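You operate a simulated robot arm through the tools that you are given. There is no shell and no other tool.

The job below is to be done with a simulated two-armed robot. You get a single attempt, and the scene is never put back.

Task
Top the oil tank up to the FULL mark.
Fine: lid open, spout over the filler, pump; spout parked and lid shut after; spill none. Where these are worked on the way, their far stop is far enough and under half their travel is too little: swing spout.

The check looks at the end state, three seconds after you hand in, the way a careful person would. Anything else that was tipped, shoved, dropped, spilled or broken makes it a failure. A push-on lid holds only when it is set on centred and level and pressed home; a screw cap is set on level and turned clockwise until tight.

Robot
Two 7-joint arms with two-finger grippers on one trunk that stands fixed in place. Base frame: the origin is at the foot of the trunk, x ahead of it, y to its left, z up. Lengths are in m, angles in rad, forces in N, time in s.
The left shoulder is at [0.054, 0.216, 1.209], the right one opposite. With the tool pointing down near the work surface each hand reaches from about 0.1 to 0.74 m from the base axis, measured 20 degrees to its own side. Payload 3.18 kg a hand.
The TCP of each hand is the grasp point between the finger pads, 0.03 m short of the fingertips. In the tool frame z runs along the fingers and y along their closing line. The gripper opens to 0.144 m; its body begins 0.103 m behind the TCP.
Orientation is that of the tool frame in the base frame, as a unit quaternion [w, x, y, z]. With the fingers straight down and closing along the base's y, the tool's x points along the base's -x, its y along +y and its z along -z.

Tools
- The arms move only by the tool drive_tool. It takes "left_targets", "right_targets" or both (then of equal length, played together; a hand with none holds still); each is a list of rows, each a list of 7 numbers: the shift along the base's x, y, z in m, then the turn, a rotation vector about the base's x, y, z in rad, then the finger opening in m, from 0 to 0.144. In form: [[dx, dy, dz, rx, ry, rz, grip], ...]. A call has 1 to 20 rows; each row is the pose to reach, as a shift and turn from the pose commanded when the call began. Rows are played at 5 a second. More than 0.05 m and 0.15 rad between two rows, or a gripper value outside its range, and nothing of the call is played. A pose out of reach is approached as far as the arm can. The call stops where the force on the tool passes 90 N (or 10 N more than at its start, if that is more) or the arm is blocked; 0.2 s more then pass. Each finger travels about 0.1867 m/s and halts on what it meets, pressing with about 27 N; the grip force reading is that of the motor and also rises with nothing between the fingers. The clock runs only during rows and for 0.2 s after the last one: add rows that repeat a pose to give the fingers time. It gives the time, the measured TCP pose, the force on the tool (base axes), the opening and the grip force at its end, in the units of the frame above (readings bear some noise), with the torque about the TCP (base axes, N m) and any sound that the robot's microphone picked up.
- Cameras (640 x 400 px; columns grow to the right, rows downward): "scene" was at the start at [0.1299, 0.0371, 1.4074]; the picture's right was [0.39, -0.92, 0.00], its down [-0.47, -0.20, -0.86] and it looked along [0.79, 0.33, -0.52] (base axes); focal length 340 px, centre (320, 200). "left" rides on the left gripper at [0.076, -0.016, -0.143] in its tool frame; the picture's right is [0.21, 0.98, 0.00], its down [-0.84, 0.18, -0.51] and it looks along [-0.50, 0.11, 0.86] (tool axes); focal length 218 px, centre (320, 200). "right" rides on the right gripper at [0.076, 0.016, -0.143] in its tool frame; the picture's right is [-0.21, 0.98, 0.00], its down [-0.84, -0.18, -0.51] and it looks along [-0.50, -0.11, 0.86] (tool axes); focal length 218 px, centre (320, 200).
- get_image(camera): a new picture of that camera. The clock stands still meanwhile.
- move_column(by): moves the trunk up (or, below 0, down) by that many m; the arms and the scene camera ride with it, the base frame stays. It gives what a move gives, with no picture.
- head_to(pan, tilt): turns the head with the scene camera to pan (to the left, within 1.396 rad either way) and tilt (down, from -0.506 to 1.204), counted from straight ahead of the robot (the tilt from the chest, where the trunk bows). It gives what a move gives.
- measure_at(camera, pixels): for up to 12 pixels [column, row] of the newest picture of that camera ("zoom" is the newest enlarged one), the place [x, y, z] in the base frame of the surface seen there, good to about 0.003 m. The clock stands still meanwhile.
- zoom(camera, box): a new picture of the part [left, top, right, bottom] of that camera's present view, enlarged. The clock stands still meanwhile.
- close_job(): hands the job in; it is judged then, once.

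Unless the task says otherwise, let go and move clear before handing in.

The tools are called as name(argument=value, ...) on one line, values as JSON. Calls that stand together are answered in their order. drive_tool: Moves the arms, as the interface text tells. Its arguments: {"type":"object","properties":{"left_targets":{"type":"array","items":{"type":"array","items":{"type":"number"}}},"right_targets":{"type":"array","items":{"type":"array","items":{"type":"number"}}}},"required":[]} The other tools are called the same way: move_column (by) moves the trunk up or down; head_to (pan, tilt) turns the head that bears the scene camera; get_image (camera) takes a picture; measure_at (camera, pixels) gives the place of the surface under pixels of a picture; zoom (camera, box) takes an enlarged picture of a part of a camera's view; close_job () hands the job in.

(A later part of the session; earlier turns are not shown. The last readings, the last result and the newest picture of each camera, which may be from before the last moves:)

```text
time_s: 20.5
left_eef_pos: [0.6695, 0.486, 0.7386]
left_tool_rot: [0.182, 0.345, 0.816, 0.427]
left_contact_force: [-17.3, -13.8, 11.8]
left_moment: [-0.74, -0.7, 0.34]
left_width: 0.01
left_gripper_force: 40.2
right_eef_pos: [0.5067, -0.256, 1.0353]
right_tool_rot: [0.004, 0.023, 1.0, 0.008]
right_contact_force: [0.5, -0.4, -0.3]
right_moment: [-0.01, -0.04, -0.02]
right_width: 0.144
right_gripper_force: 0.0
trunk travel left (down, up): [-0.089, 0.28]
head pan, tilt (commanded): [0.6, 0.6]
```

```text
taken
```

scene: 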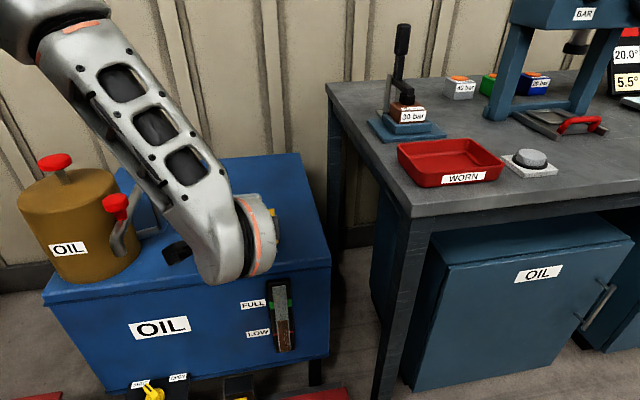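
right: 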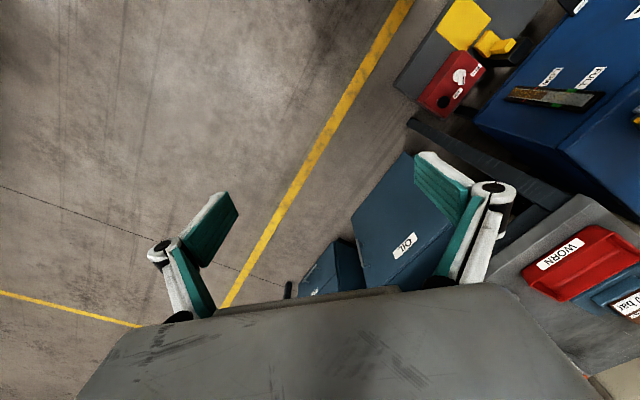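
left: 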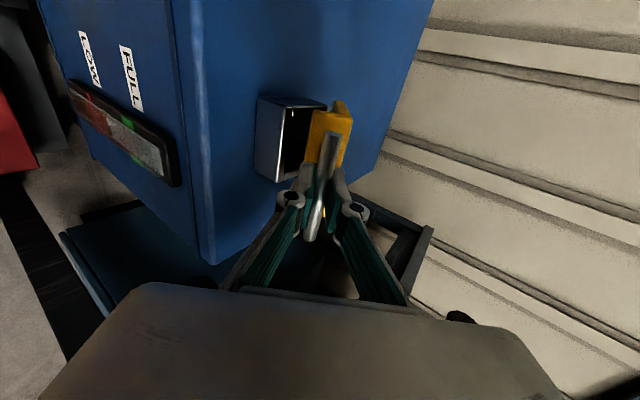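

The lid has lifted by about 34°, with the outward push of some 25 N showing that the hinge is a little higher than I assumed (about z 0.66). I'll correct the arc and carry on to about 80°.

drive_tool(left_targets=[[0.0052, 0.0051, 0.0171, 0, 0, 0, 0.0], [0.0171, 0.0165, 0.0337, 0, 0, 0, 0.0], [0.0308, 0.0298, 0.047, 0, 0, 0, 0.0], [0.0461, 0.0445, 0.0569, 0, 0, 0, 0.0], [0.0623, 0.0602, 0.063, 0, 0, 0, 0.0]])

get_image(camera="left")

get_image(camera="scene")

```text
time_s: 21.7
left_eef_pos: [0.731, 0.5468, 0.8034]
left_tool_rot: [0.185, 0.345, 0.814, 0.429]
left_contact_force: [-7.1, -6.3, 27.7]
left_moment: [-0.73, -0.67, 0.43]
left_width: 0.0096
left_gripper_force: 40.1
right_eef_pos: [0.5056, -0.2575, 1.0358]
right_tool_rot: [0.004, 0.022, 1.0, 0.008]
right_contact_force: [-0.1, -0.4, 0.3]
right_moment: [0.0, -0.03, -0.01]
right_width: 0.1438
right_gripper_force: 0.1
trunk travel left (down, up): [-0.089, 0.28]
head pan, tilt (commanded): [0.6, 0.6]
```

```text
taken
```

left: 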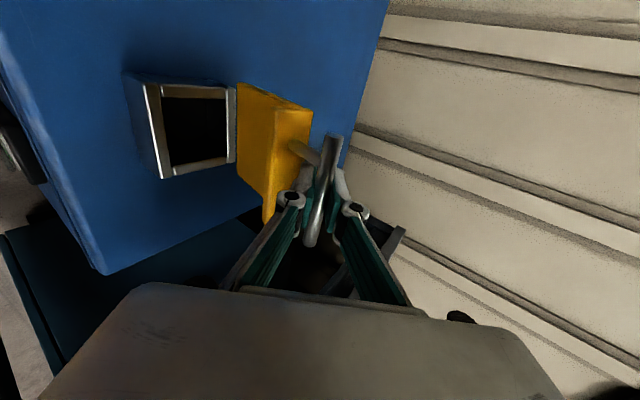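

```text
taken
```

scene: 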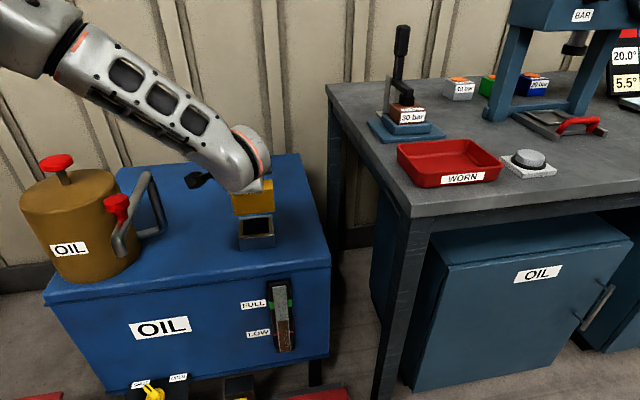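

The filler opening is now in plain view at (190,125) in the left picture, lid at roughly 75°; an upward push of 28 N says the arc radius is a bit larger (about 0.145 m). I'll carry on past upright and watch for the far stop.

drive_tool(left_targets=[[0.0091, 0.0088, 0.007, 0, 0, 0, 0.0], [0.0182, 0.0176, 0.0116, 0, 0, 0, 0.0], [0.0275, 0.0266, 0.0122, 0, 0, 0, 0.0], [0.0369, 0.0357, 0.0116, 0, 0, 0, 0.0], [0.0462, 0.0446, 0.0099, 0, 0, 0, 0.0]])

get_image(camera="left")

get_image(camera="scene")

```text
time_s: 22.9
left_eef_pos: [0.7779, 0.591, 0.8048]
left_tool_rot: [0.18, 0.346, 0.817, 0.424]
left_contact_force: [-17.0, -12.9, 13.6]
left_moment: [-0.65, -0.63, 0.56]
left_width: 0.0097
left_gripper_force: 40.2
right_eef_pos: [0.507, -0.2572, 1.0328]
right_tool_rot: [0.002, 0.022, 1.0, 0.008]
right_contact_force: [0.7, 0.3, 0.7]
right_moment: [-0.02, 0.04, 0.03]
right_width: 0.1438
right_gripper_force: 0.1
trunk travel left (down, up): [-0.089, 0.28]
head pan, tilt (commanded): [0.6, 0.6]
```

```text
taken
```

left: 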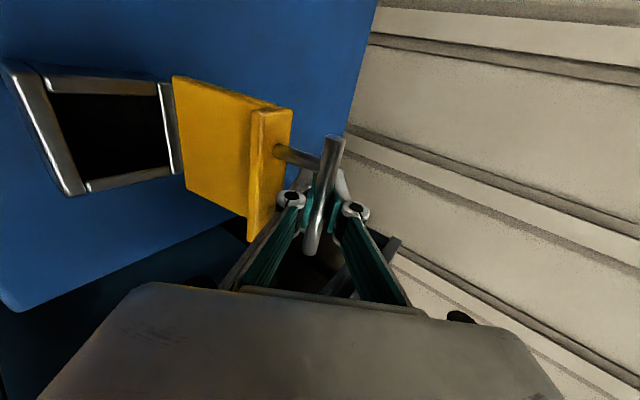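

```text
taken
```

scene: 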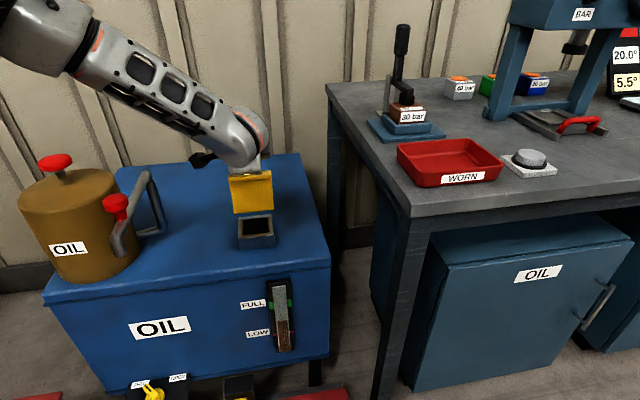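

The lid is at about 101° and the tangential resistance rose from 2 N to about 24 N, which suggests its far stop. I'll push a few mm more to confirm it.

drive_tool(left_targets=[[0.0036, 0.0035, 0.0, 0, 0, 0, 0.0], [0.0058, 0.0056, -0.001, 0, 0, 0, 0.0]])

```text
time_s: 23.5
left_eef_pos: [0.7837, 0.5975, 0.7994]
left_tool_rot: [0.177, 0.348, 0.818, 0.422]
left_contact_force: [-8.3, -11.9, -13.7]
left_moment: [0.2, -0.6, 0.71]
left_width: 0.0105
left_gripper_force: 37.5
right_eef_pos: [0.5103, -0.2551, 1.0315]
right_tool_rot: [-0.001, 0.023, 1.0, 0.007]
right_contact_force: [0.2, 0.0, 0.8]
right_moment: [0.0, 0.0, 0.0]
right_width: 0.1438
right_gripper_force: 0.0
trunk travel left (down, up): [-0.089, 0.28]
head pan, tilt (commanded): [0.6, 0.6]
```

It moved on a few mm more with the force falling, so I'll look at the lid again.

get_image(camera="left")

zoom(camera="scene", box=[190, 120, 310, 260])

```text
taken
```

left: 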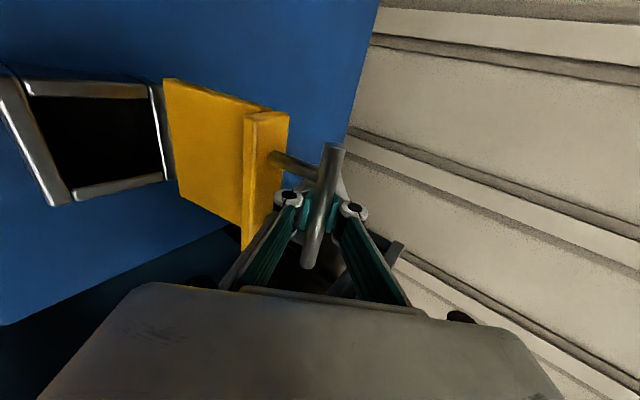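

```text
2.86 times, centred on (250, 190) of scene
```

zoom: 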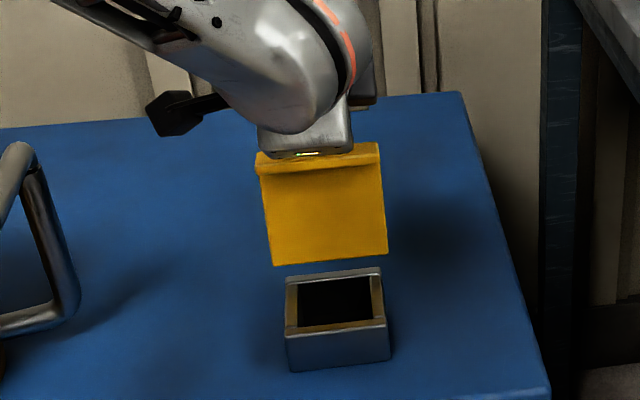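

The lid stands upright past vertical behind the filler (330,210 in the enlarged picture). I'll open the fingers slightly to see whether it stays open by itself.

drive_tool(left_targets=[[0, 0, 0, 0, 0, 0, 0.015], [0, 0, 0, 0, 0, 0, 0.03], [0, 0, 0, 0, 0, 0, 0.03]])

get_image(camera="left")

zoom(camera="scene", box=[190, 120, 310, 260])

```text
time_s: 24.3
left_eef_pos: [0.7851, 0.5993, 0.8079]
left_tool_rot: [0.18, 0.346, 0.816, 0.426]
left_contact_force: [0.4, -0.6, 0.4]
left_moment: [-0.02, -0.02, 0.0]
left_width: 0.0298
left_gripper_force: 0.1
right_eef_pos: [0.5084, -0.256, 1.0333]
right_tool_rot: [0.002, 0.023, 1.0, 0.008]
right_contact_force: [0.8, -0.2, 0.3]
right_moment: [-0.01, 0.0, 0.01]
right_width: 0.1439
right_gripper_force: 0.1
trunk travel left (down, up): [-0.089, 0.28]
head pan, tilt (commanded): [0.6, 0.6]
```

```text
taken
```

left: 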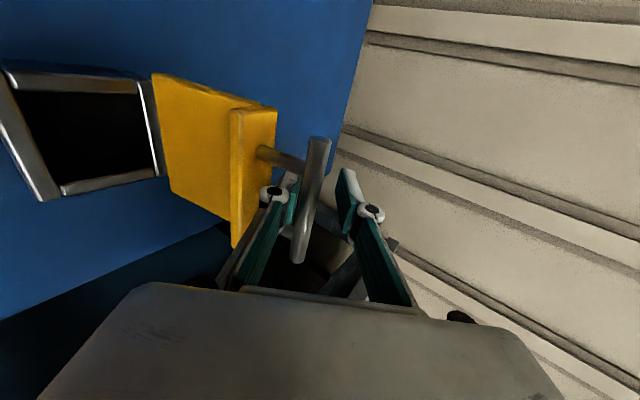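

```text
2.86 times, centred on (250, 190) of scene
```

zoom: 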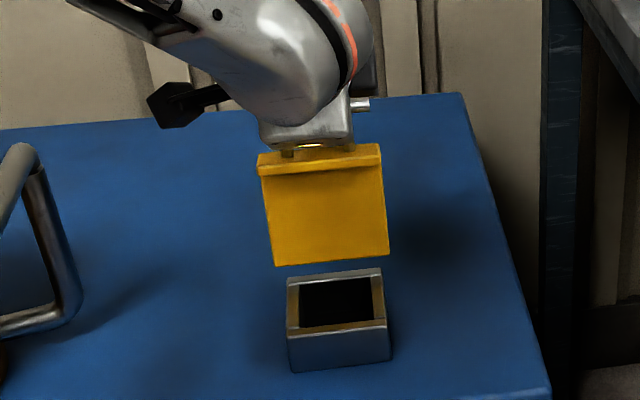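

The lid stays open by itself with the fingers slack and no force. I'll back the fingers off the bar along their own direction and then rise clear.

drive_tool(left_targets=[[-0.0118, -0.0114, 0.0115, 0, 0, 0, 0.03], [-0.0236, -0.0228, 0.023, 0, 0, 0, 0.03], [-0.0412, -0.0398, 0.04, 0, 0, 0, 0.03], [-0.065, -0.063, 0.065, 0, 0, 0, 0.03], [-0.09, -0.09, 0.1, 0, 0, 0, 0.04], [-0.12, -0.12, 0.13, 0, 0, 0, 0.06]])

get_image(camera="scene")

```text
refused: row 5 steps farther than a row can; nothing moved
```

```text
taken
```

scene: 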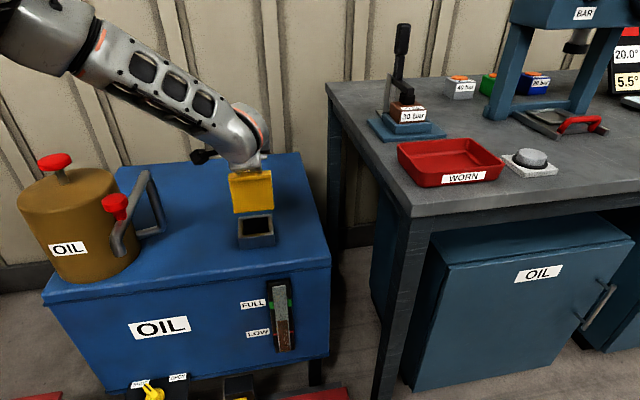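

Row 5 was a touch too long, so nothing moved; the scene is unchanged. I'll replay the retreat with shorter steps.

drive_tool(left_targets=[[-0.0118, -0.0114, 0.0115, 0, 0, 0, 0.03], [-0.0236, -0.0228, 0.023, 0, 0, 0, 0.03], [-0.0412, -0.0398, 0.04, 0, 0, 0, 0.03], [-0.06, -0.058, 0.062, 0, 0, 0, 0.03], [-0.08, -0.078, 0.09, 0, 0, 0, 0.04], [-0.1, -0.1, 0.12, 0, 0, 0, 0.06]])

get_image(camera="scene")

```text
time_s: 25.7
left_eef_pos: [0.6834, 0.4984, 0.9288]
left_tool_rot: [0.181, 0.345, 0.817, 0.426]
left_contact_force: [0.6, -0.3, -0.6]
left_moment: [-0.04, 0.01, -0.04]
left_width: 0.0602
left_gripper_force: 0.0
right_eef_pos: [0.5077, -0.2545, 1.0349]
right_tool_rot: [0.003, 0.023, 1.0, 0.007]
right_contact_force: [-0.5, -0.2, 0.4]
right_moment: [-0.02, -0.04, 0.02]
right_width: 0.1438
right_gripper_force: 0.1
trunk travel left (down, up): [-0.089, 0.28]
head pan, tilt (commanded): [0.6, 0.6]
```

```text
taken
```

scene: 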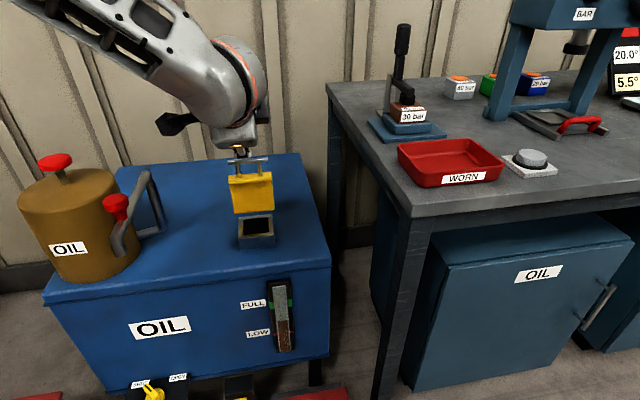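

The lid stays open with the hand clear. I'll measure the open lid's bar and face, the filler, and the spout and knobs from this closer view.

zoom(camera="scene", box=[215, 140, 295, 260])

measure_at(camera="scene", pixels=[[236, 162], [264, 158], [250, 160], [234, 178], [270, 176], [252, 208], [240, 222], [268, 220], [256, 232], [242, 240], [272, 240], [257, 226]])

zoom(camera="scene", box=[10, 140, 180, 290])

```text
3.33 times, centred on (255, 200) of scene
```

zoom: 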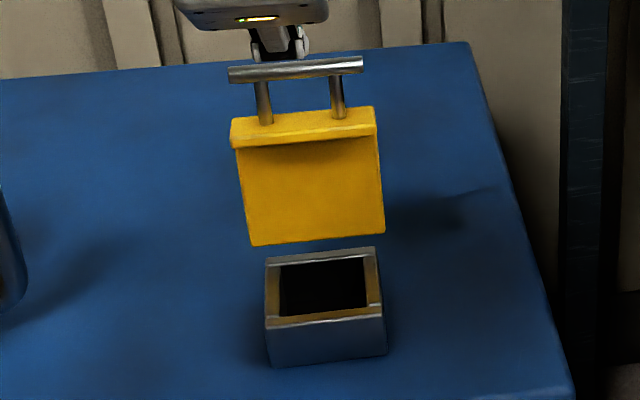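

```text
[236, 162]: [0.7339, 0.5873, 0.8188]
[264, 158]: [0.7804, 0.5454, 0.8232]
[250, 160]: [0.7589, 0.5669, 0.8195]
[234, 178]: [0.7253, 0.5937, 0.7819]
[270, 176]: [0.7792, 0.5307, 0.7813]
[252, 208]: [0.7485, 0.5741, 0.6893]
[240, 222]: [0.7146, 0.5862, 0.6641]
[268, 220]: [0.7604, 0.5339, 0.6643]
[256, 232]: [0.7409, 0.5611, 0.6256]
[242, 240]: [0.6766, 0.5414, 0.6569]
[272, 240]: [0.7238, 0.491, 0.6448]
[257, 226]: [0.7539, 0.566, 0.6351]
```

```text
2.67 times, centred on (95, 215) of scene
```

zoom: 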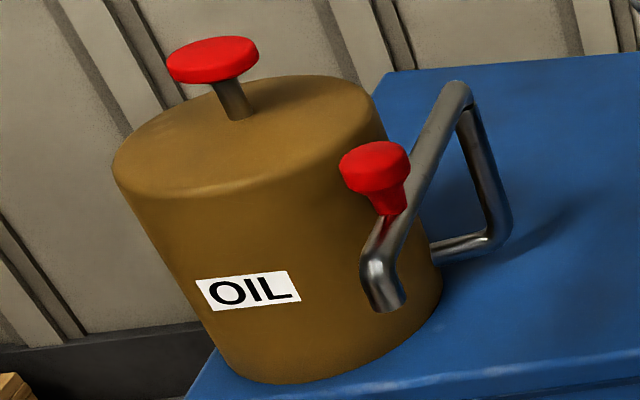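

The lid stands about upright with its bar at z 0.82. I'll measure the spout knob, tube and pump knob in the enlarged picture.

measure_at(camera="zoom", pixels=[[375, 150], [345, 165], [408, 160], [375, 185], [392, 205], [412, 190], [380, 265], [388, 305], [455, 88], [213, 50], [180, 68], [252, 52]])

zoom(camera="scene", box=[85, 160, 175, 260])

```text
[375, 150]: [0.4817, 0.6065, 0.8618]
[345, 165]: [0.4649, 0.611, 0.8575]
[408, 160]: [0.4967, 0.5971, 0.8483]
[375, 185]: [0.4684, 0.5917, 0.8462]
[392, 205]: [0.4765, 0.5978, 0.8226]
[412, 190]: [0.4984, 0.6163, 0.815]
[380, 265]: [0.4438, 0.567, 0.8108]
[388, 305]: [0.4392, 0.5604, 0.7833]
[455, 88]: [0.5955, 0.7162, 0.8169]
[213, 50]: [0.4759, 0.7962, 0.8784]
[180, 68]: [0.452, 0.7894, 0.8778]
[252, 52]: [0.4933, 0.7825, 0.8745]
```

```text
4.00 times, centred on (130, 210) of scene
```

zoom: 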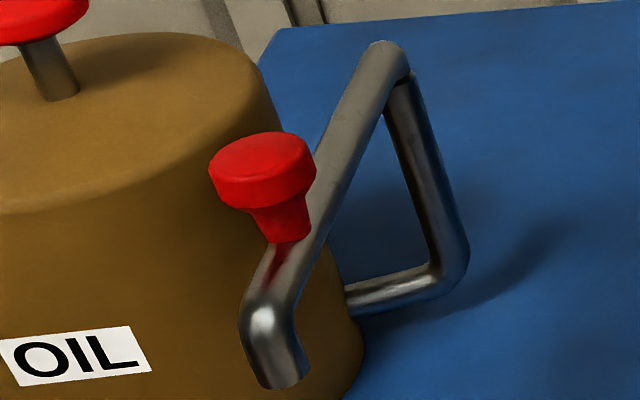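

Knob head centre comes to (0.482,0.604), z 0.843–0.862, on the line from the post (0.596,0.717); the filler centre is at (0.720,0.539), so the swing needed is about 80°. I'll bring the left hand back upright, clear of everything.

drive_tool(left_targets=[[-0.02, -0.01, 0.02, -0.0953, 0.0986, 0, 0.06], [-0.04, -0.02, 0.04, -0.1906, 0.1972, 0, 0.06], [-0.06, -0.02, 0.06, -0.2859, 0.2958, 0, 0.06], [-0.08, -0.02, 0.07, -0.3812, 0.3944, 0, 0.06], [-0.1, -0.02, 0.07, -0.4765, 0.493, 0, 0.06], [-0.12, -0.02, 0.07, -0.5718, 0.5916, 0, 0.06], [-0.133, -0.02, 0.07, -0.667, 0.69, 0, 0.06], [-0.133, -0.02, 0.07, -0.667, 0.69, 0, 0.06]])

get_image(camera="scene")

```text
time_s: 27.5
left_eef_pos: [0.5491, 0.478, 0.9977]
left_tool_rot: [0.0, 0.391, 0.92, 0.0]
left_contact_force: [-0.6, -0.3, 0.5]
left_moment: [0.06, -0.04, 0.02]
left_width: 0.0598
left_gripper_force: 0.1
right_eef_pos: [0.5078, -0.2576, 1.0338]
right_tool_rot: [0.002, 0.022, 1.0, 0.009]
right_contact_force: [-0.2, -0.2, 0.5]
right_moment: [0.07, -0.05, 0.0]
right_width: 0.144
right_gripper_force: 0.1
trunk travel left (down, up): [-0.089, 0.28]
head pan, tilt (commanded): [0.6, 0.6]
```

```text
taken
```

scene: 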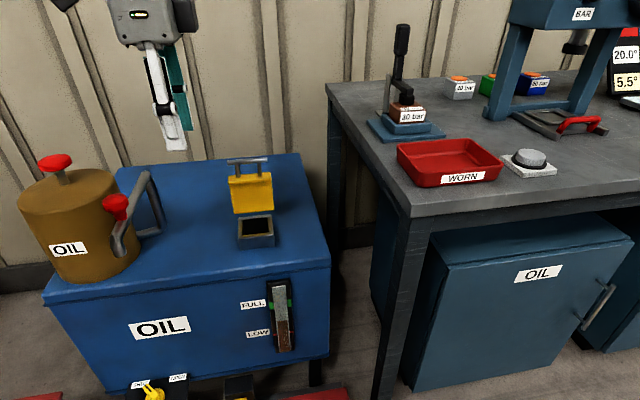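

The hand is upright and clear, and the lid still stands open. I'll yaw to +10° and move above the spout knob.

drive_tool(left_targets=[[-0.01, 0.018, 0, 0, 0, 0.14, 0.06], [-0.02, 0.036, 0, 0, 0, 0.28, 0.06], [-0.03, 0.054, 0, 0, 0, 0.42, 0.06], [-0.04, 0.072, 0, 0, 0, 0.56, 0.06], [-0.05, 0.09, -0.01, 0, 0, 0.7, 0.06], [-0.06, 0.108, -0.025, 0, 0, 0.84, 0.06], [-0.067, 0.126, -0.04, 0, 0, 0.977, 0.06], [-0.067, 0.126, -0.048, 0, 0, 0.977, 0.06]])

get_image(camera="scene")

get_image(camera="left")

```text
time_s: 29.3
left_eef_pos: [0.4863, 0.6038, 0.9475]
left_tool_rot: [0.001, -0.088, 0.996, 0.001]
left_contact_force: [0.2, 0.2, 1.2]
left_moment: [0.01, 0.0, -0.02]
left_width: 0.06
left_gripper_force: 0.0
right_eef_pos: [0.5092, -0.2551, 1.0334]
right_tool_rot: [0.002, 0.023, 1.0, 0.007]
right_contact_force: [-0.2, 0.1, 0.5]
right_moment: [-0.02, -0.01, 0.07]
right_width: 0.1441
right_gripper_force: 0.1
trunk travel left (down, up): [-0.089, 0.28]
head pan, tilt (commanded): [0.6, 0.6]
```

```text
taken
```

scene: 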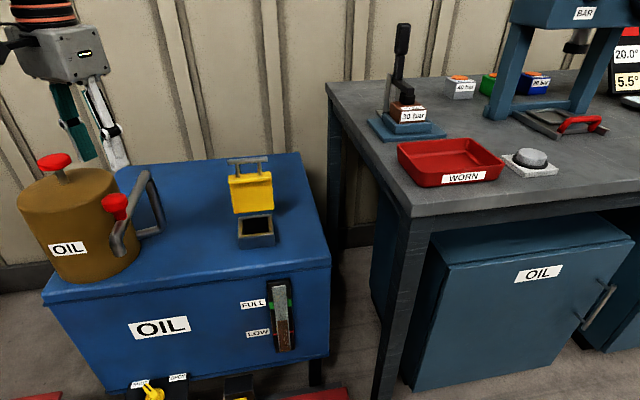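

```text
taken
```

left: 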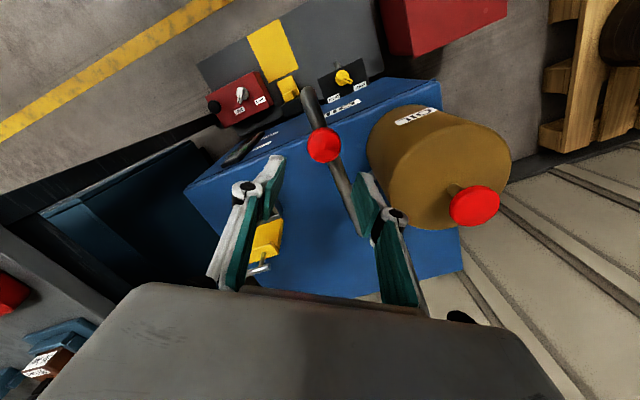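

The knob is seen between the open fingers at (324,146) in the left picture. I'll measure it from this camera before descending.

measure_at(camera="left", pixels=[[324, 140], [309, 145], [339, 145], [324, 128], [322, 160], [316, 115], [309, 95], [345, 190], [475, 207], [455, 207], [495, 207], [270, 215]])

```text
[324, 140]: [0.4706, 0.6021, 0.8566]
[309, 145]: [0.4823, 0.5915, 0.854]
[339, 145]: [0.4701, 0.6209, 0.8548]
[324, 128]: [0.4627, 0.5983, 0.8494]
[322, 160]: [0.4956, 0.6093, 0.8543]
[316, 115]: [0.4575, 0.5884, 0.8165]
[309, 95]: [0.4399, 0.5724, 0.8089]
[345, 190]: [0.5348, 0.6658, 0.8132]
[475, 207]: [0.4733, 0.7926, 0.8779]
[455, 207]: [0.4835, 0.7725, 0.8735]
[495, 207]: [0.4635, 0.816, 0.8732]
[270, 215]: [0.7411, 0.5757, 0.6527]
```

The knob centre is at (0.480,0.604), top about 0.858. I'll descend to TCP z 0.862 so the tips stay just above the tube (top about 0.817).

drive_tool(left_targets=[[-0.006, 0, -0.03, 0, 0, 0, 0.06], [-0.006, 0, -0.06, 0, 0, 0, 0.06], [-0.006, 0, -0.0855, 0, 0, 0, 0.06], [-0.006, 0, -0.0855, 0, 0, 0, 0.06]])

zoom(camera="left", box=[200, 80, 440, 260])

zoom(camera="scene", box=[50, 100, 210, 270])

```text
time_s: 30.3
left_eef_pos: [0.4795, 0.6037, 0.8637]
left_tool_rot: [0.0, -0.087, 0.996, 0.0]
left_contact_force: [-0.8, 0.1, -0.1]
left_moment: [0.0, 0.0, 0.04]
left_width: 0.06
left_gripper_force: 0.0
right_eef_pos: [0.5091, -0.2557, 1.0347]
right_tool_rot: [0.002, 0.023, 1.0, 0.007]
right_contact_force: [-0.2, 0.5, 0.2]
right_moment: [0.0, -0.01, 0.02]
right_width: 0.1442
right_gripper_force: 0.0
trunk travel left (down, up): [-0.089, 0.28]
head pan, tilt (commanded): [0.6, 0.6]
```

```text
2.22 times, centred on (320, 170) of left
```

zoom: 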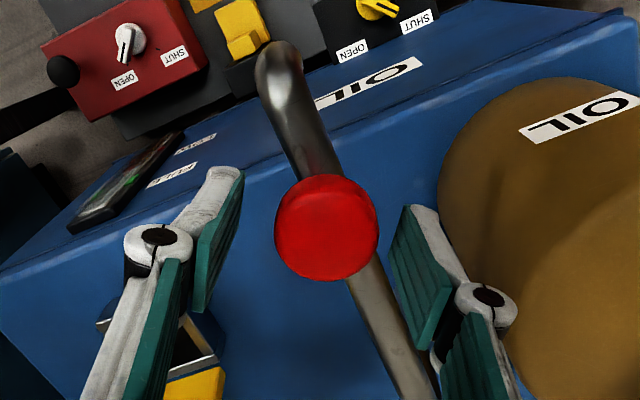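

```text
2.35 times, centred on (130, 185) of scene
```

zoom: 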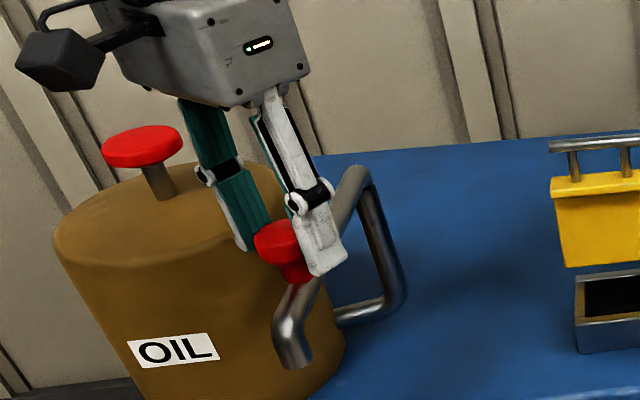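

The knob sits between the fingers with no contact. I'll close on it.

drive_tool(left_targets=[[0, 0, 0, 0, 0, 0, 0.04], [0, 0, 0, 0, 0, 0, 0.02], [0, 0, 0, 0, 0, 0, 0.02], [0, 0, 0, 0, 0, 0, 0.02]])

zoom(camera="left", box=[200, 80, 440, 260])

```text
time_s: 31.3
left_eef_pos: [0.4798, 0.6027, 0.8646]
left_tool_rot: [0.0, -0.087, 0.996, 0.0]
left_contact_force: [1.3, 0.8, -0.6]
left_moment: [0.07, -0.22, -0.14]
left_width: 0.0319
left_gripper_force: 44.9
right_eef_pos: [0.5086, -0.2548, 1.0331]
right_tool_rot: [0.001, 0.023, 1.0, 0.007]
right_contact_force: [0.4, 0.0, -0.3]
right_moment: [0.03, -0.01, -0.01]
right_width: 0.1441
right_gripper_force: 0.0
trunk travel left (down, up): [-0.089, 0.28]
head pan, tilt (commanded): [0.6, 0.6]
```

```text
2.22 times, centred on (320, 170) of left
```

zoom: 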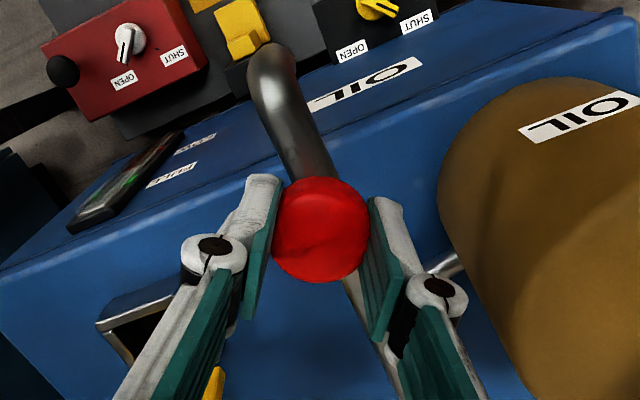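

Gripped at 0.032 m. I'll swing along an arc of radius 0.163 m about the post, first about 24° to check forces.

drive_tool(left_targets=[[0.0159, -0.0141, 0, 0, 0, 0, 0.02], [0.0347, -0.0268, 0, 0, 0, 0, 0.02], [0.0551, -0.0368, 0, 0, 0, 0, 0.02]])

get_image(camera="left")

```text
time_s: 32.1
left_eef_pos: [0.5357, 0.5664, 0.8624]
left_tool_rot: [0.0, -0.088, 0.996, 0.001]
left_contact_force: [1.4, 2.2, 4.7]
left_moment: [0.23, 0.68, -0.07]
left_width: 0.0332
left_gripper_force: 45.5
right_eef_pos: [0.5085, -0.2563, 1.0343]
right_tool_rot: [0.001, 0.023, 1.0, 0.008]
right_contact_force: [-0.5, 0.1, 0.0]
right_moment: [-0.03, 0.0, 0.01]
right_width: 0.1439
right_gripper_force: 0.1
trunk travel left (down, up): [-0.089, 0.28]
head pan, tilt (commanded): [0.6, 0.6]
```

```text
taken
```

left: 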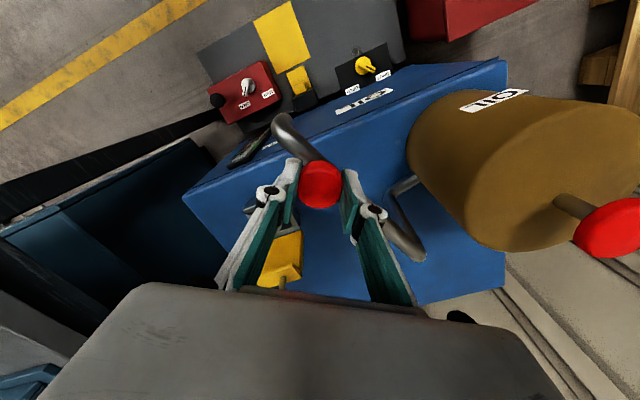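

The spout follows with almost no force. I'll go on to about -64°, short of the filler.

drive_tool(left_targets=[[0.0216, -0.007, 0, 0, 0, 0, 0.02], [0.0439, -0.0109, 0, 0, 0, 0, 0.02], [0.0666, -0.0117, 0, 0, 0, 0, 0.02], [0.0891, -0.0093, 0, 0, 0, 0, 0.02], [0.1111, -0.0038, 0, 0, 0, 0, 0.02], [0.1322, 0.0047, 0, 0, 0, 0, 0.02]])

get_image(camera="left")

get_image(camera="scene")

```text
time_s: 33.5
left_eef_pos: [0.6672, 0.5665, 0.8622]
left_tool_rot: [0.002, -0.086, 0.996, -0.002]
left_contact_force: [12.5, -27.0, -6.7]
left_moment: [-0.36, -0.62, -0.25]
left_width: 0.0328
left_gripper_force: 44.7
right_eef_pos: [0.5104, -0.2576, 1.0319]
right_tool_rot: [0.0, 0.023, 1.0, 0.008]
right_contact_force: [-0.6, 0.6, -0.7]
right_moment: [0.03, -0.02, -0.01]
right_width: 0.1441
right_gripper_force: 0.0
trunk travel left (down, up): [-0.089, 0.28]
head pan, tilt (commanded): [0.6, 0.6]
```

```text
taken
```

left: 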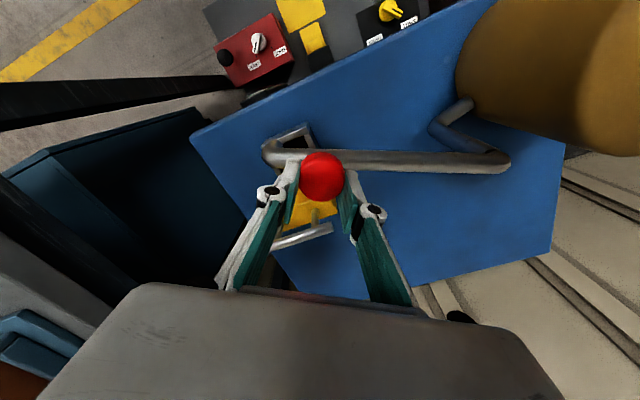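

```text
taken
```

scene: 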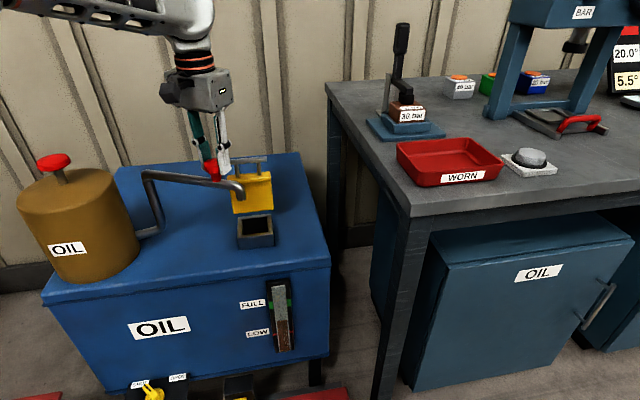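

The force is purely radial (30 N outward), so the true pivot lies a few mm nearer; the outlet (240,190) is coming over the filler. I'll correct outward by 5 mm and continue in small steps to feel for the stop.

drive_tool(left_targets=[[0.002, -0.005, 0, 0, 0, 0, 0.02], [0.012, 0.0003, 0, 0, 0, 0, 0.02], [0.0226, 0.0063, 0, 0, 0, 0, 0.02]])

get_image(camera="left")

zoom(camera="scene", box=[130, 130, 310, 270])

```text
time_s: 34.3
left_eef_pos: [0.6888, 0.5761, 0.8633]
left_tool_rot: [0.0, -0.087, 0.996, -0.001]
left_contact_force: [9.1, -20.9, -3.5]
left_moment: [-0.17, -0.44, 0.42]
left_width: 0.032
left_gripper_force: 45.3
right_eef_pos: [0.5093, -0.257, 1.0325]
right_tool_rot: [0.002, 0.022, 1.0, 0.008]
right_contact_force: [-0.5, 0.7, 0.7]
right_moment: [-0.02, -0.02, 0.06]
right_width: 0.1438
right_gripper_force: 0.0
trunk travel left (down, up): [-0.089, 0.28]
head pan, tilt (commanded): [0.6, 0.6]
```

```text
taken
```

left: 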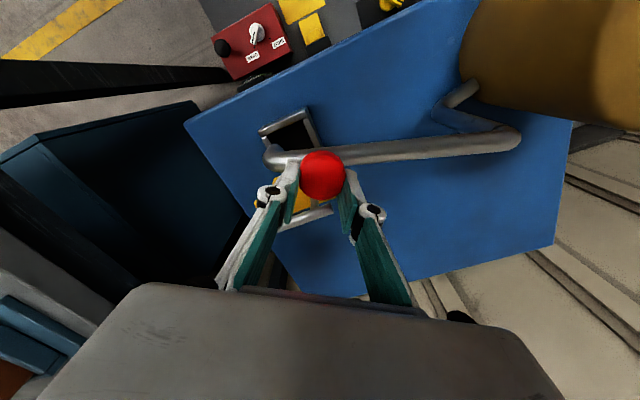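

```text
2.86 times, centred on (220, 200) of scene
```

zoom: 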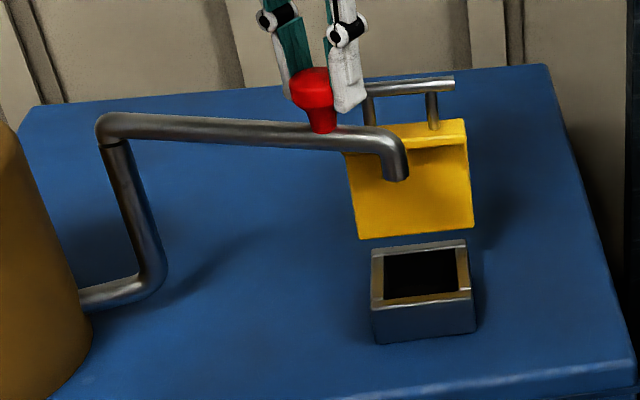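

The outlet (405,165 in the enlarged picture) is close to the lid face; I'll measure the outlet and filler to see how they line up.

measure_at(camera="zoom", pixels=[[395, 178], [405, 150], [385, 140], [380, 253], [455, 248], [378, 298], [468, 290], [410, 210], [440, 85], [370, 90], [320, 85], [115, 120]])

```text
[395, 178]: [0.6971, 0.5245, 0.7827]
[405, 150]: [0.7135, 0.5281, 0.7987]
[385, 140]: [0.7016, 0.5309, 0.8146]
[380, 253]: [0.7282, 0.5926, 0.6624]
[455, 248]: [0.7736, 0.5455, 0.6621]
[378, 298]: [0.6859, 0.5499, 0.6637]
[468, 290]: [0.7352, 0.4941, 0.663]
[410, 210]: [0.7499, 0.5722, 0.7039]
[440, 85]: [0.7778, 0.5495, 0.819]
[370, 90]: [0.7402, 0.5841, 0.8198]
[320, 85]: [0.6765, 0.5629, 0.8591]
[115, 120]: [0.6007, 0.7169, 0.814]
```

The outlet centre is at about (0.704,0.532) and the filler centre at about (0.730,0.545), so some 8° more swing is needed. I'll continue in small steps, with a small outward correction, feeling for the stop.

drive_tool(left_targets=[[0.006, 0.0, 0, 0, 0, 0, 0.02], [0.0113, 0.0035, 0, 0, 0, 0, 0.02], [0.0158, 0.0071, 0, 0, 0, 0, 0.02], [0.02, 0.0107, 0, 0, 0, 0, 0.02]])

zoom(camera="scene", box=[130, 130, 310, 270])

```text
time_s: 35.3
left_eef_pos: [0.7086, 0.5869, 0.863]
left_tool_rot: [0.0, -0.086, 0.996, 0.0]
left_contact_force: [-0.2, -15.7, -0.6]
left_moment: [-0.19, -0.62, 0.67]
left_width: 0.0326
left_gripper_force: 45.3
right_eef_pos: [0.5082, -0.2571, 1.0334]
right_tool_rot: [0.001, 0.022, 1.0, 0.008]
right_contact_force: [0.4, 0.2, 0.4]
right_moment: [-0.03, 0.0, 0.01]
right_width: 0.1438
right_gripper_force: 0.1
trunk travel left (down, up): [-0.089, 0.28]
head pan, tilt (commanded): [0.6, 0.6]
```

```text
2.86 times, centred on (220, 200) of scene
```

zoom: 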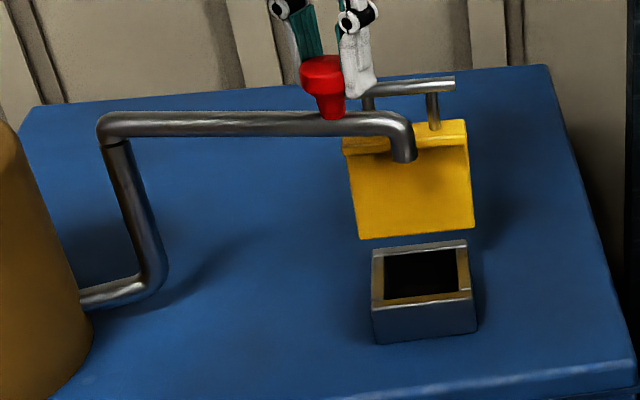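

Tangential resistance has risen to about 10 N, perhaps the start of the stop. I'll measure the outlet again.

measure_at(camera="zoom", pixels=[[403, 158], [412, 140], [396, 130], [405, 145], [322, 70], [395, 150]])

get_image(camera="left")

```text
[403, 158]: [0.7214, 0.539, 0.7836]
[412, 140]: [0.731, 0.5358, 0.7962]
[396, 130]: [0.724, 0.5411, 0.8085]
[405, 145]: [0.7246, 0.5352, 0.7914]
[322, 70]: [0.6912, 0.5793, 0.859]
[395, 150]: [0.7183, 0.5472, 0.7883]
```

```text
taken
```

left: 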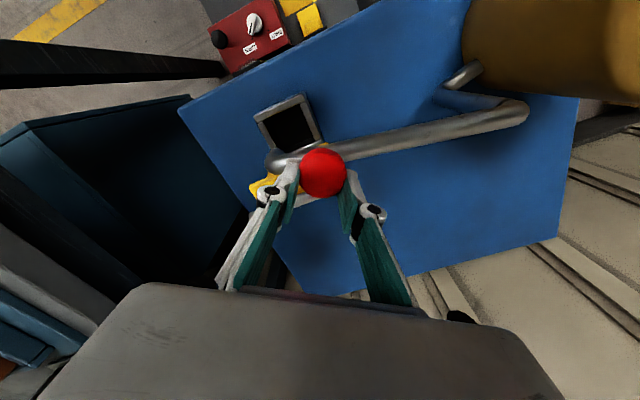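

The outlet centre is now at about (0.729,0.546), over the filler centre. I'll nudge about 2° more to confirm that this is the far stop.

drive_tool(left_targets=[[0.0022, 0.002, 0, 0, 0, 0, 0.02], [0.0044, 0.0038, 0, 0, 0, 0, 0.02], [0.0044, 0.0038, 0, 0, 0, 0, 0.02]])

zoom(camera="scene", box=[130, 130, 310, 270])

```text
time_s: 36.1
left_eef_pos: [0.714, 0.5886, 0.864]
left_tool_rot: [-0.001, -0.086, 0.996, -0.003]
left_contact_force: [-15.3, -31.0, -3.3]
left_moment: [-0.82, 0.61, 0.39]
left_width: 0.0321
left_gripper_force: 45.1
right_eef_pos: [0.508, -0.2576, 1.0344]
right_tool_rot: [0.002, 0.023, 1.0, 0.008]
right_contact_force: [-0.6, 0.3, 0.0]
right_moment: [0.01, 0.02, 0.0]
right_width: 0.1439
right_gripper_force: 0.1
trunk travel left (down, up): [-0.089, 0.28]
head pan, tilt (commanded): [0.6, 0.6]
```

```text
2.86 times, centred on (220, 200) of scene
```

zoom: 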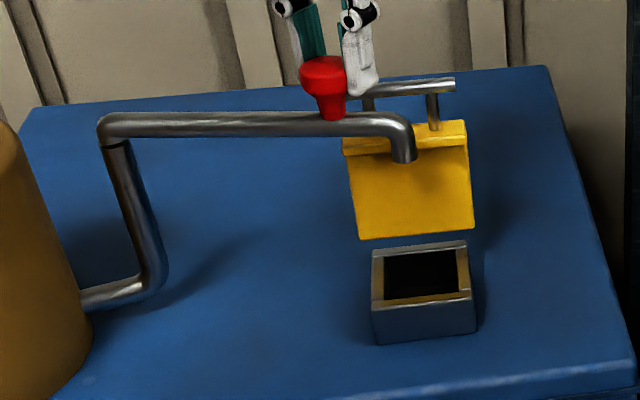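

The spout did not move while the resistance rose to about 32 N, so it is at its far stop, over the filler. I'll ease off, open and rise clear.

drive_tool(left_targets=[[-0.0044, -0.0038, 0, 0, 0, 0, 0.02], [-0.0044, -0.0038, 0, 0, 0, 0, 0.045], [-0.0044, -0.0038, 0, 0, 0, 0, 0.055], [-0.0044, -0.0038, 0.01, 0, 0, 0, 0.055], [-0.0044, -0.0038, 0.04, 0, 0, 0, 0.055], [-0.0044, -0.0038, 0.08, 0, 0, 0, 0.055], [-0.0044, -0.0038, 0.12, 0, 0, 0, 0.055]])

get_image(camera="scene")

get_image(camera="left")

```text
time_s: 37.7
left_eef_pos: [0.707, 0.5887, 0.9823]
left_tool_rot: [0.0, -0.087, 0.996, 0.0]
left_contact_force: [1.1, -1.0, 0.6]
left_moment: [0.02, -0.03, 0.02]
left_width: 0.0548
left_gripper_force: 0.1
right_eef_pos: [0.5074, -0.2567, 1.0334]
right_tool_rot: [0.002, 0.022, 1.0, 0.007]
right_contact_force: [-0.2, -0.9, 0.7]
right_moment: [-0.02, -0.06, -0.02]
right_width: 0.1441
right_gripper_force: 0.0
trunk travel left (down, up): [-0.089, 0.28]
head pan, tilt (commanded): [0.6, 0.6]
```

```text
taken
```

scene: 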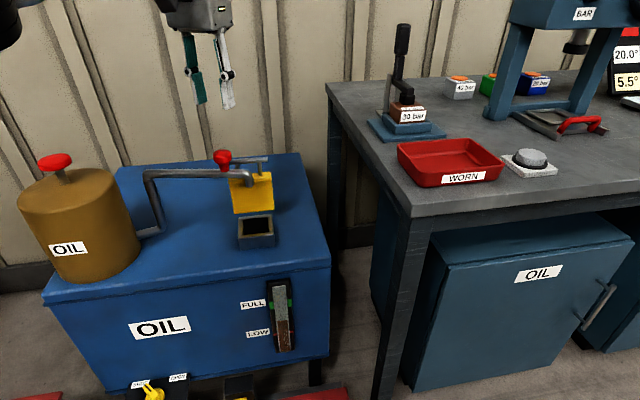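

```text
taken
```

left: 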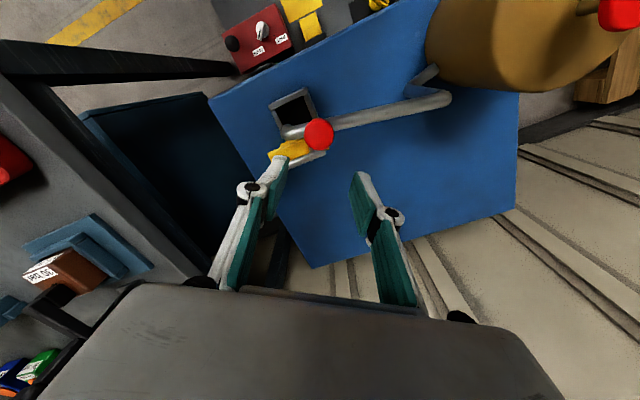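

The spout stays at the filler and the hand is clear. I'll close the fingers and move high over to the pump knob on the drum at (0.474,0.794), top 0.878.

drive_tool(left_targets=[[-0.03, 0.025, 0, 0, 0, 0, 0.04], [-0.06, 0.05, 0, 0, 0, 0, 0.02], [-0.09, 0.075, 0, 0, 0, 0, 0.0], [-0.12, 0.1, 0, 0, 0, 0, 0.0], [-0.15, 0.13, 0, 0, 0, 0, 0.0], [-0.18, 0.16, 0, 0, 0, 0, 0.0], [-0.21, 0.185, 0, 0, 0, 0, 0.0], [-0.2345, 0.205, 0, 0, 0, 0, 0.0], [-0.2345, 0.205, -0.02, 0, 0, 0, 0.0]])

get_image(camera="scene")

get_image(camera="left")

```text
time_s: 39.7
left_eef_pos: [0.4759, 0.7937, 0.9596]
left_tool_rot: [-0.001, -0.087, 0.996, 0.0]
left_contact_force: [-0.5, -0.2, -0.9]
left_moment: [-0.01, 0.0, -0.04]
left_width: 0.0
left_gripper_force: 26.3
right_eef_pos: [0.5098, -0.2561, 1.0325]
right_tool_rot: [0.001, 0.023, 1.0, 0.008]
right_contact_force: [-0.7, -0.4, -1.0]
right_moment: [-0.02, 0.01, -0.02]
right_width: 0.1436
right_gripper_force: 0.0
trunk travel left (down, up): [-0.089, 0.28]
head pan, tilt (commanded): [0.6, 0.6]
```

```text
taken
```

scene: 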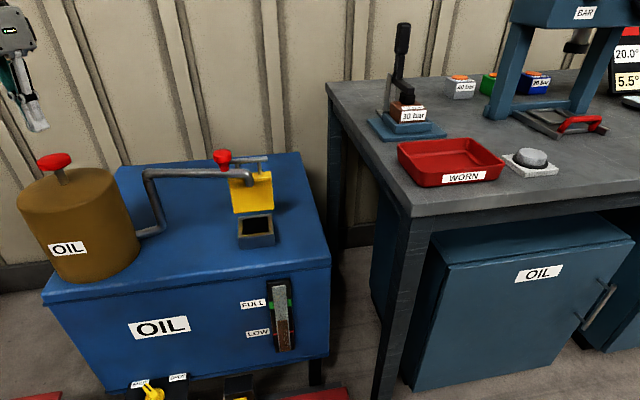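

```text
taken
```

left: 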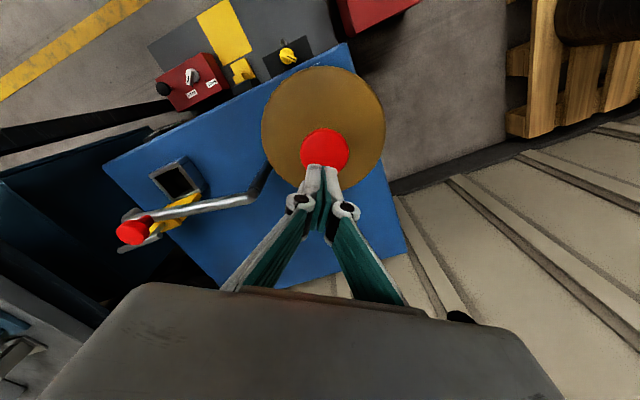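

The hand is above the pump knob, seen at (326,150) in the left picture. I'll measure the knob and the drum top precisely, and take a baseline of the gauge.

measure_at(camera="left", pixels=[[326, 140], [303, 148], [348, 148], [326, 130], [345, 165], [290, 110], [360, 110], [325, 75], [270, 140], [380, 140]])

zoom(camera="scene", box=[225, 265, 325, 365])

```text
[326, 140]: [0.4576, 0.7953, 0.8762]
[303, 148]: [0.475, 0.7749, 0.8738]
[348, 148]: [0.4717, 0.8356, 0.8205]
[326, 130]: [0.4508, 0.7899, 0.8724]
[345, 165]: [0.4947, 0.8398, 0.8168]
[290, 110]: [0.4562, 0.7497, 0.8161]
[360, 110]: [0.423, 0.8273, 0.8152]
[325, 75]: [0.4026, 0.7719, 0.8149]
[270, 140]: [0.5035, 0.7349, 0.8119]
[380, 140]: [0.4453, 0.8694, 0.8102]
```

```text
4.00 times, centred on (275, 315) of scene
```

zoom: 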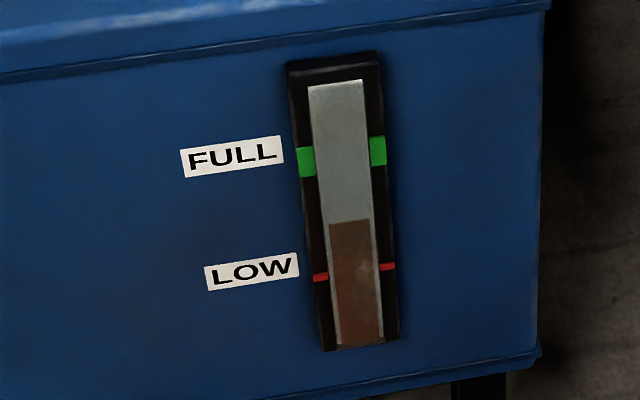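

The level stands at row 222 of the enlarged gauge, the green FULL band at about 140–178, LOW at 270. I'll press the pump knob down slowly a first time to learn its stroke and effect.

drive_tool(left_targets=[[-0.002, 0, -0.03, 0, 0, 0, 0.0], [-0.002, 0, -0.05, 0, 0, 0, 0.0], [-0.002, 0, -0.06, 0, 0, 0, 0.0], [-0.002, 0, -0.07, 0, 0, 0, 0.0], [-0.002, 0, -0.08, 0, 0, 0, 0.0]])

get_image(camera="scene")

zoom(camera="scene", box=[225, 265, 325, 365])

```text
time_s: 40.9
left_eef_pos: [0.4745, 0.7931, 0.8836]
left_tool_rot: [0.0, -0.087, 0.996, 0.001]
left_contact_force: [2.6, 1.5, 5.4]
left_moment: [0.03, -0.04, -0.01]
left_width: 0.0059
left_gripper_force: 30.8
right_eef_pos: [0.5075, -0.2561, 1.0335]
right_tool_rot: [0.003, 0.023, 1.0, 0.007]
right_contact_force: [-1.2, -0.3, 0.5]
right_moment: [-0.01, 0.02, 0.0]
right_width: 0.144
right_gripper_force: 0.0
trunk travel left (down, up): [-0.089, 0.28]
head pan, tilt (commanded): [0.6, 0.6]
```

```text
taken
```

scene: 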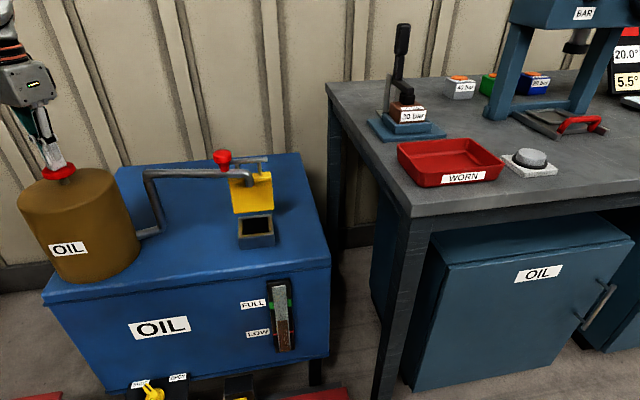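

```text
4.00 times, centred on (275, 315) of scene
```

zoom: 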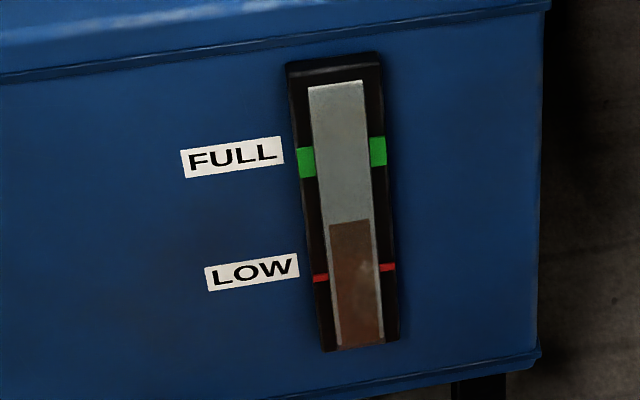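

The knob goes down with only 5 N; the level hasn't visibly changed yet. I'll press further to find the bottom of the stroke.

drive_tool(left_targets=[[0, 0, -0.007, 0, 0, 0, 0.0], [0, 0, -0.014, 0, 0, 0, 0.0], [0, 0, -0.02, 0, 0, 0, 0.0], [0, 0, -0.02, 0, 0, 0, 0.0]])

get_image(camera="scene")

zoom(camera="scene", box=[225, 265, 325, 365])

```text
time_s: 41.9
left_eef_pos: [0.4724, 0.7926, 0.8727]
left_tool_rot: [0.007, -0.089, 0.996, 0.004]
left_contact_force: [8.8, 10.1, 46.0]
left_moment: [0.2, 0.08, -0.05]
left_width: 0.0061
left_gripper_force: 30.5
right_eef_pos: [0.5069, -0.259, 1.0346]
right_tool_rot: [0.004, 0.023, 1.0, 0.008]
right_contact_force: [0.0, -0.2, 0.1]
right_moment: [0.03, 0.01, 0.02]
right_width: 0.144
right_gripper_force: 0.0
trunk travel left (down, up): [-0.089, 0.28]
head pan, tilt (commanded): [0.6, 0.6]
heard: click
```

```text
taken
```

scene: 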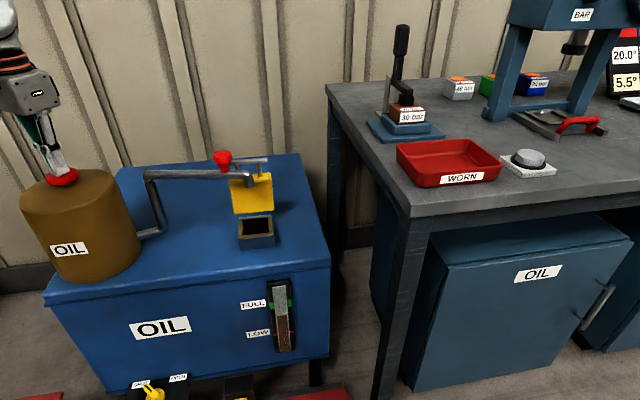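

```text
4.00 times, centred on (275, 315) of scene
```

zoom: 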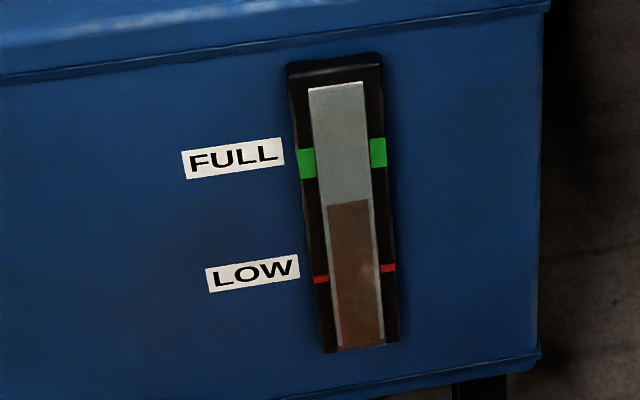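

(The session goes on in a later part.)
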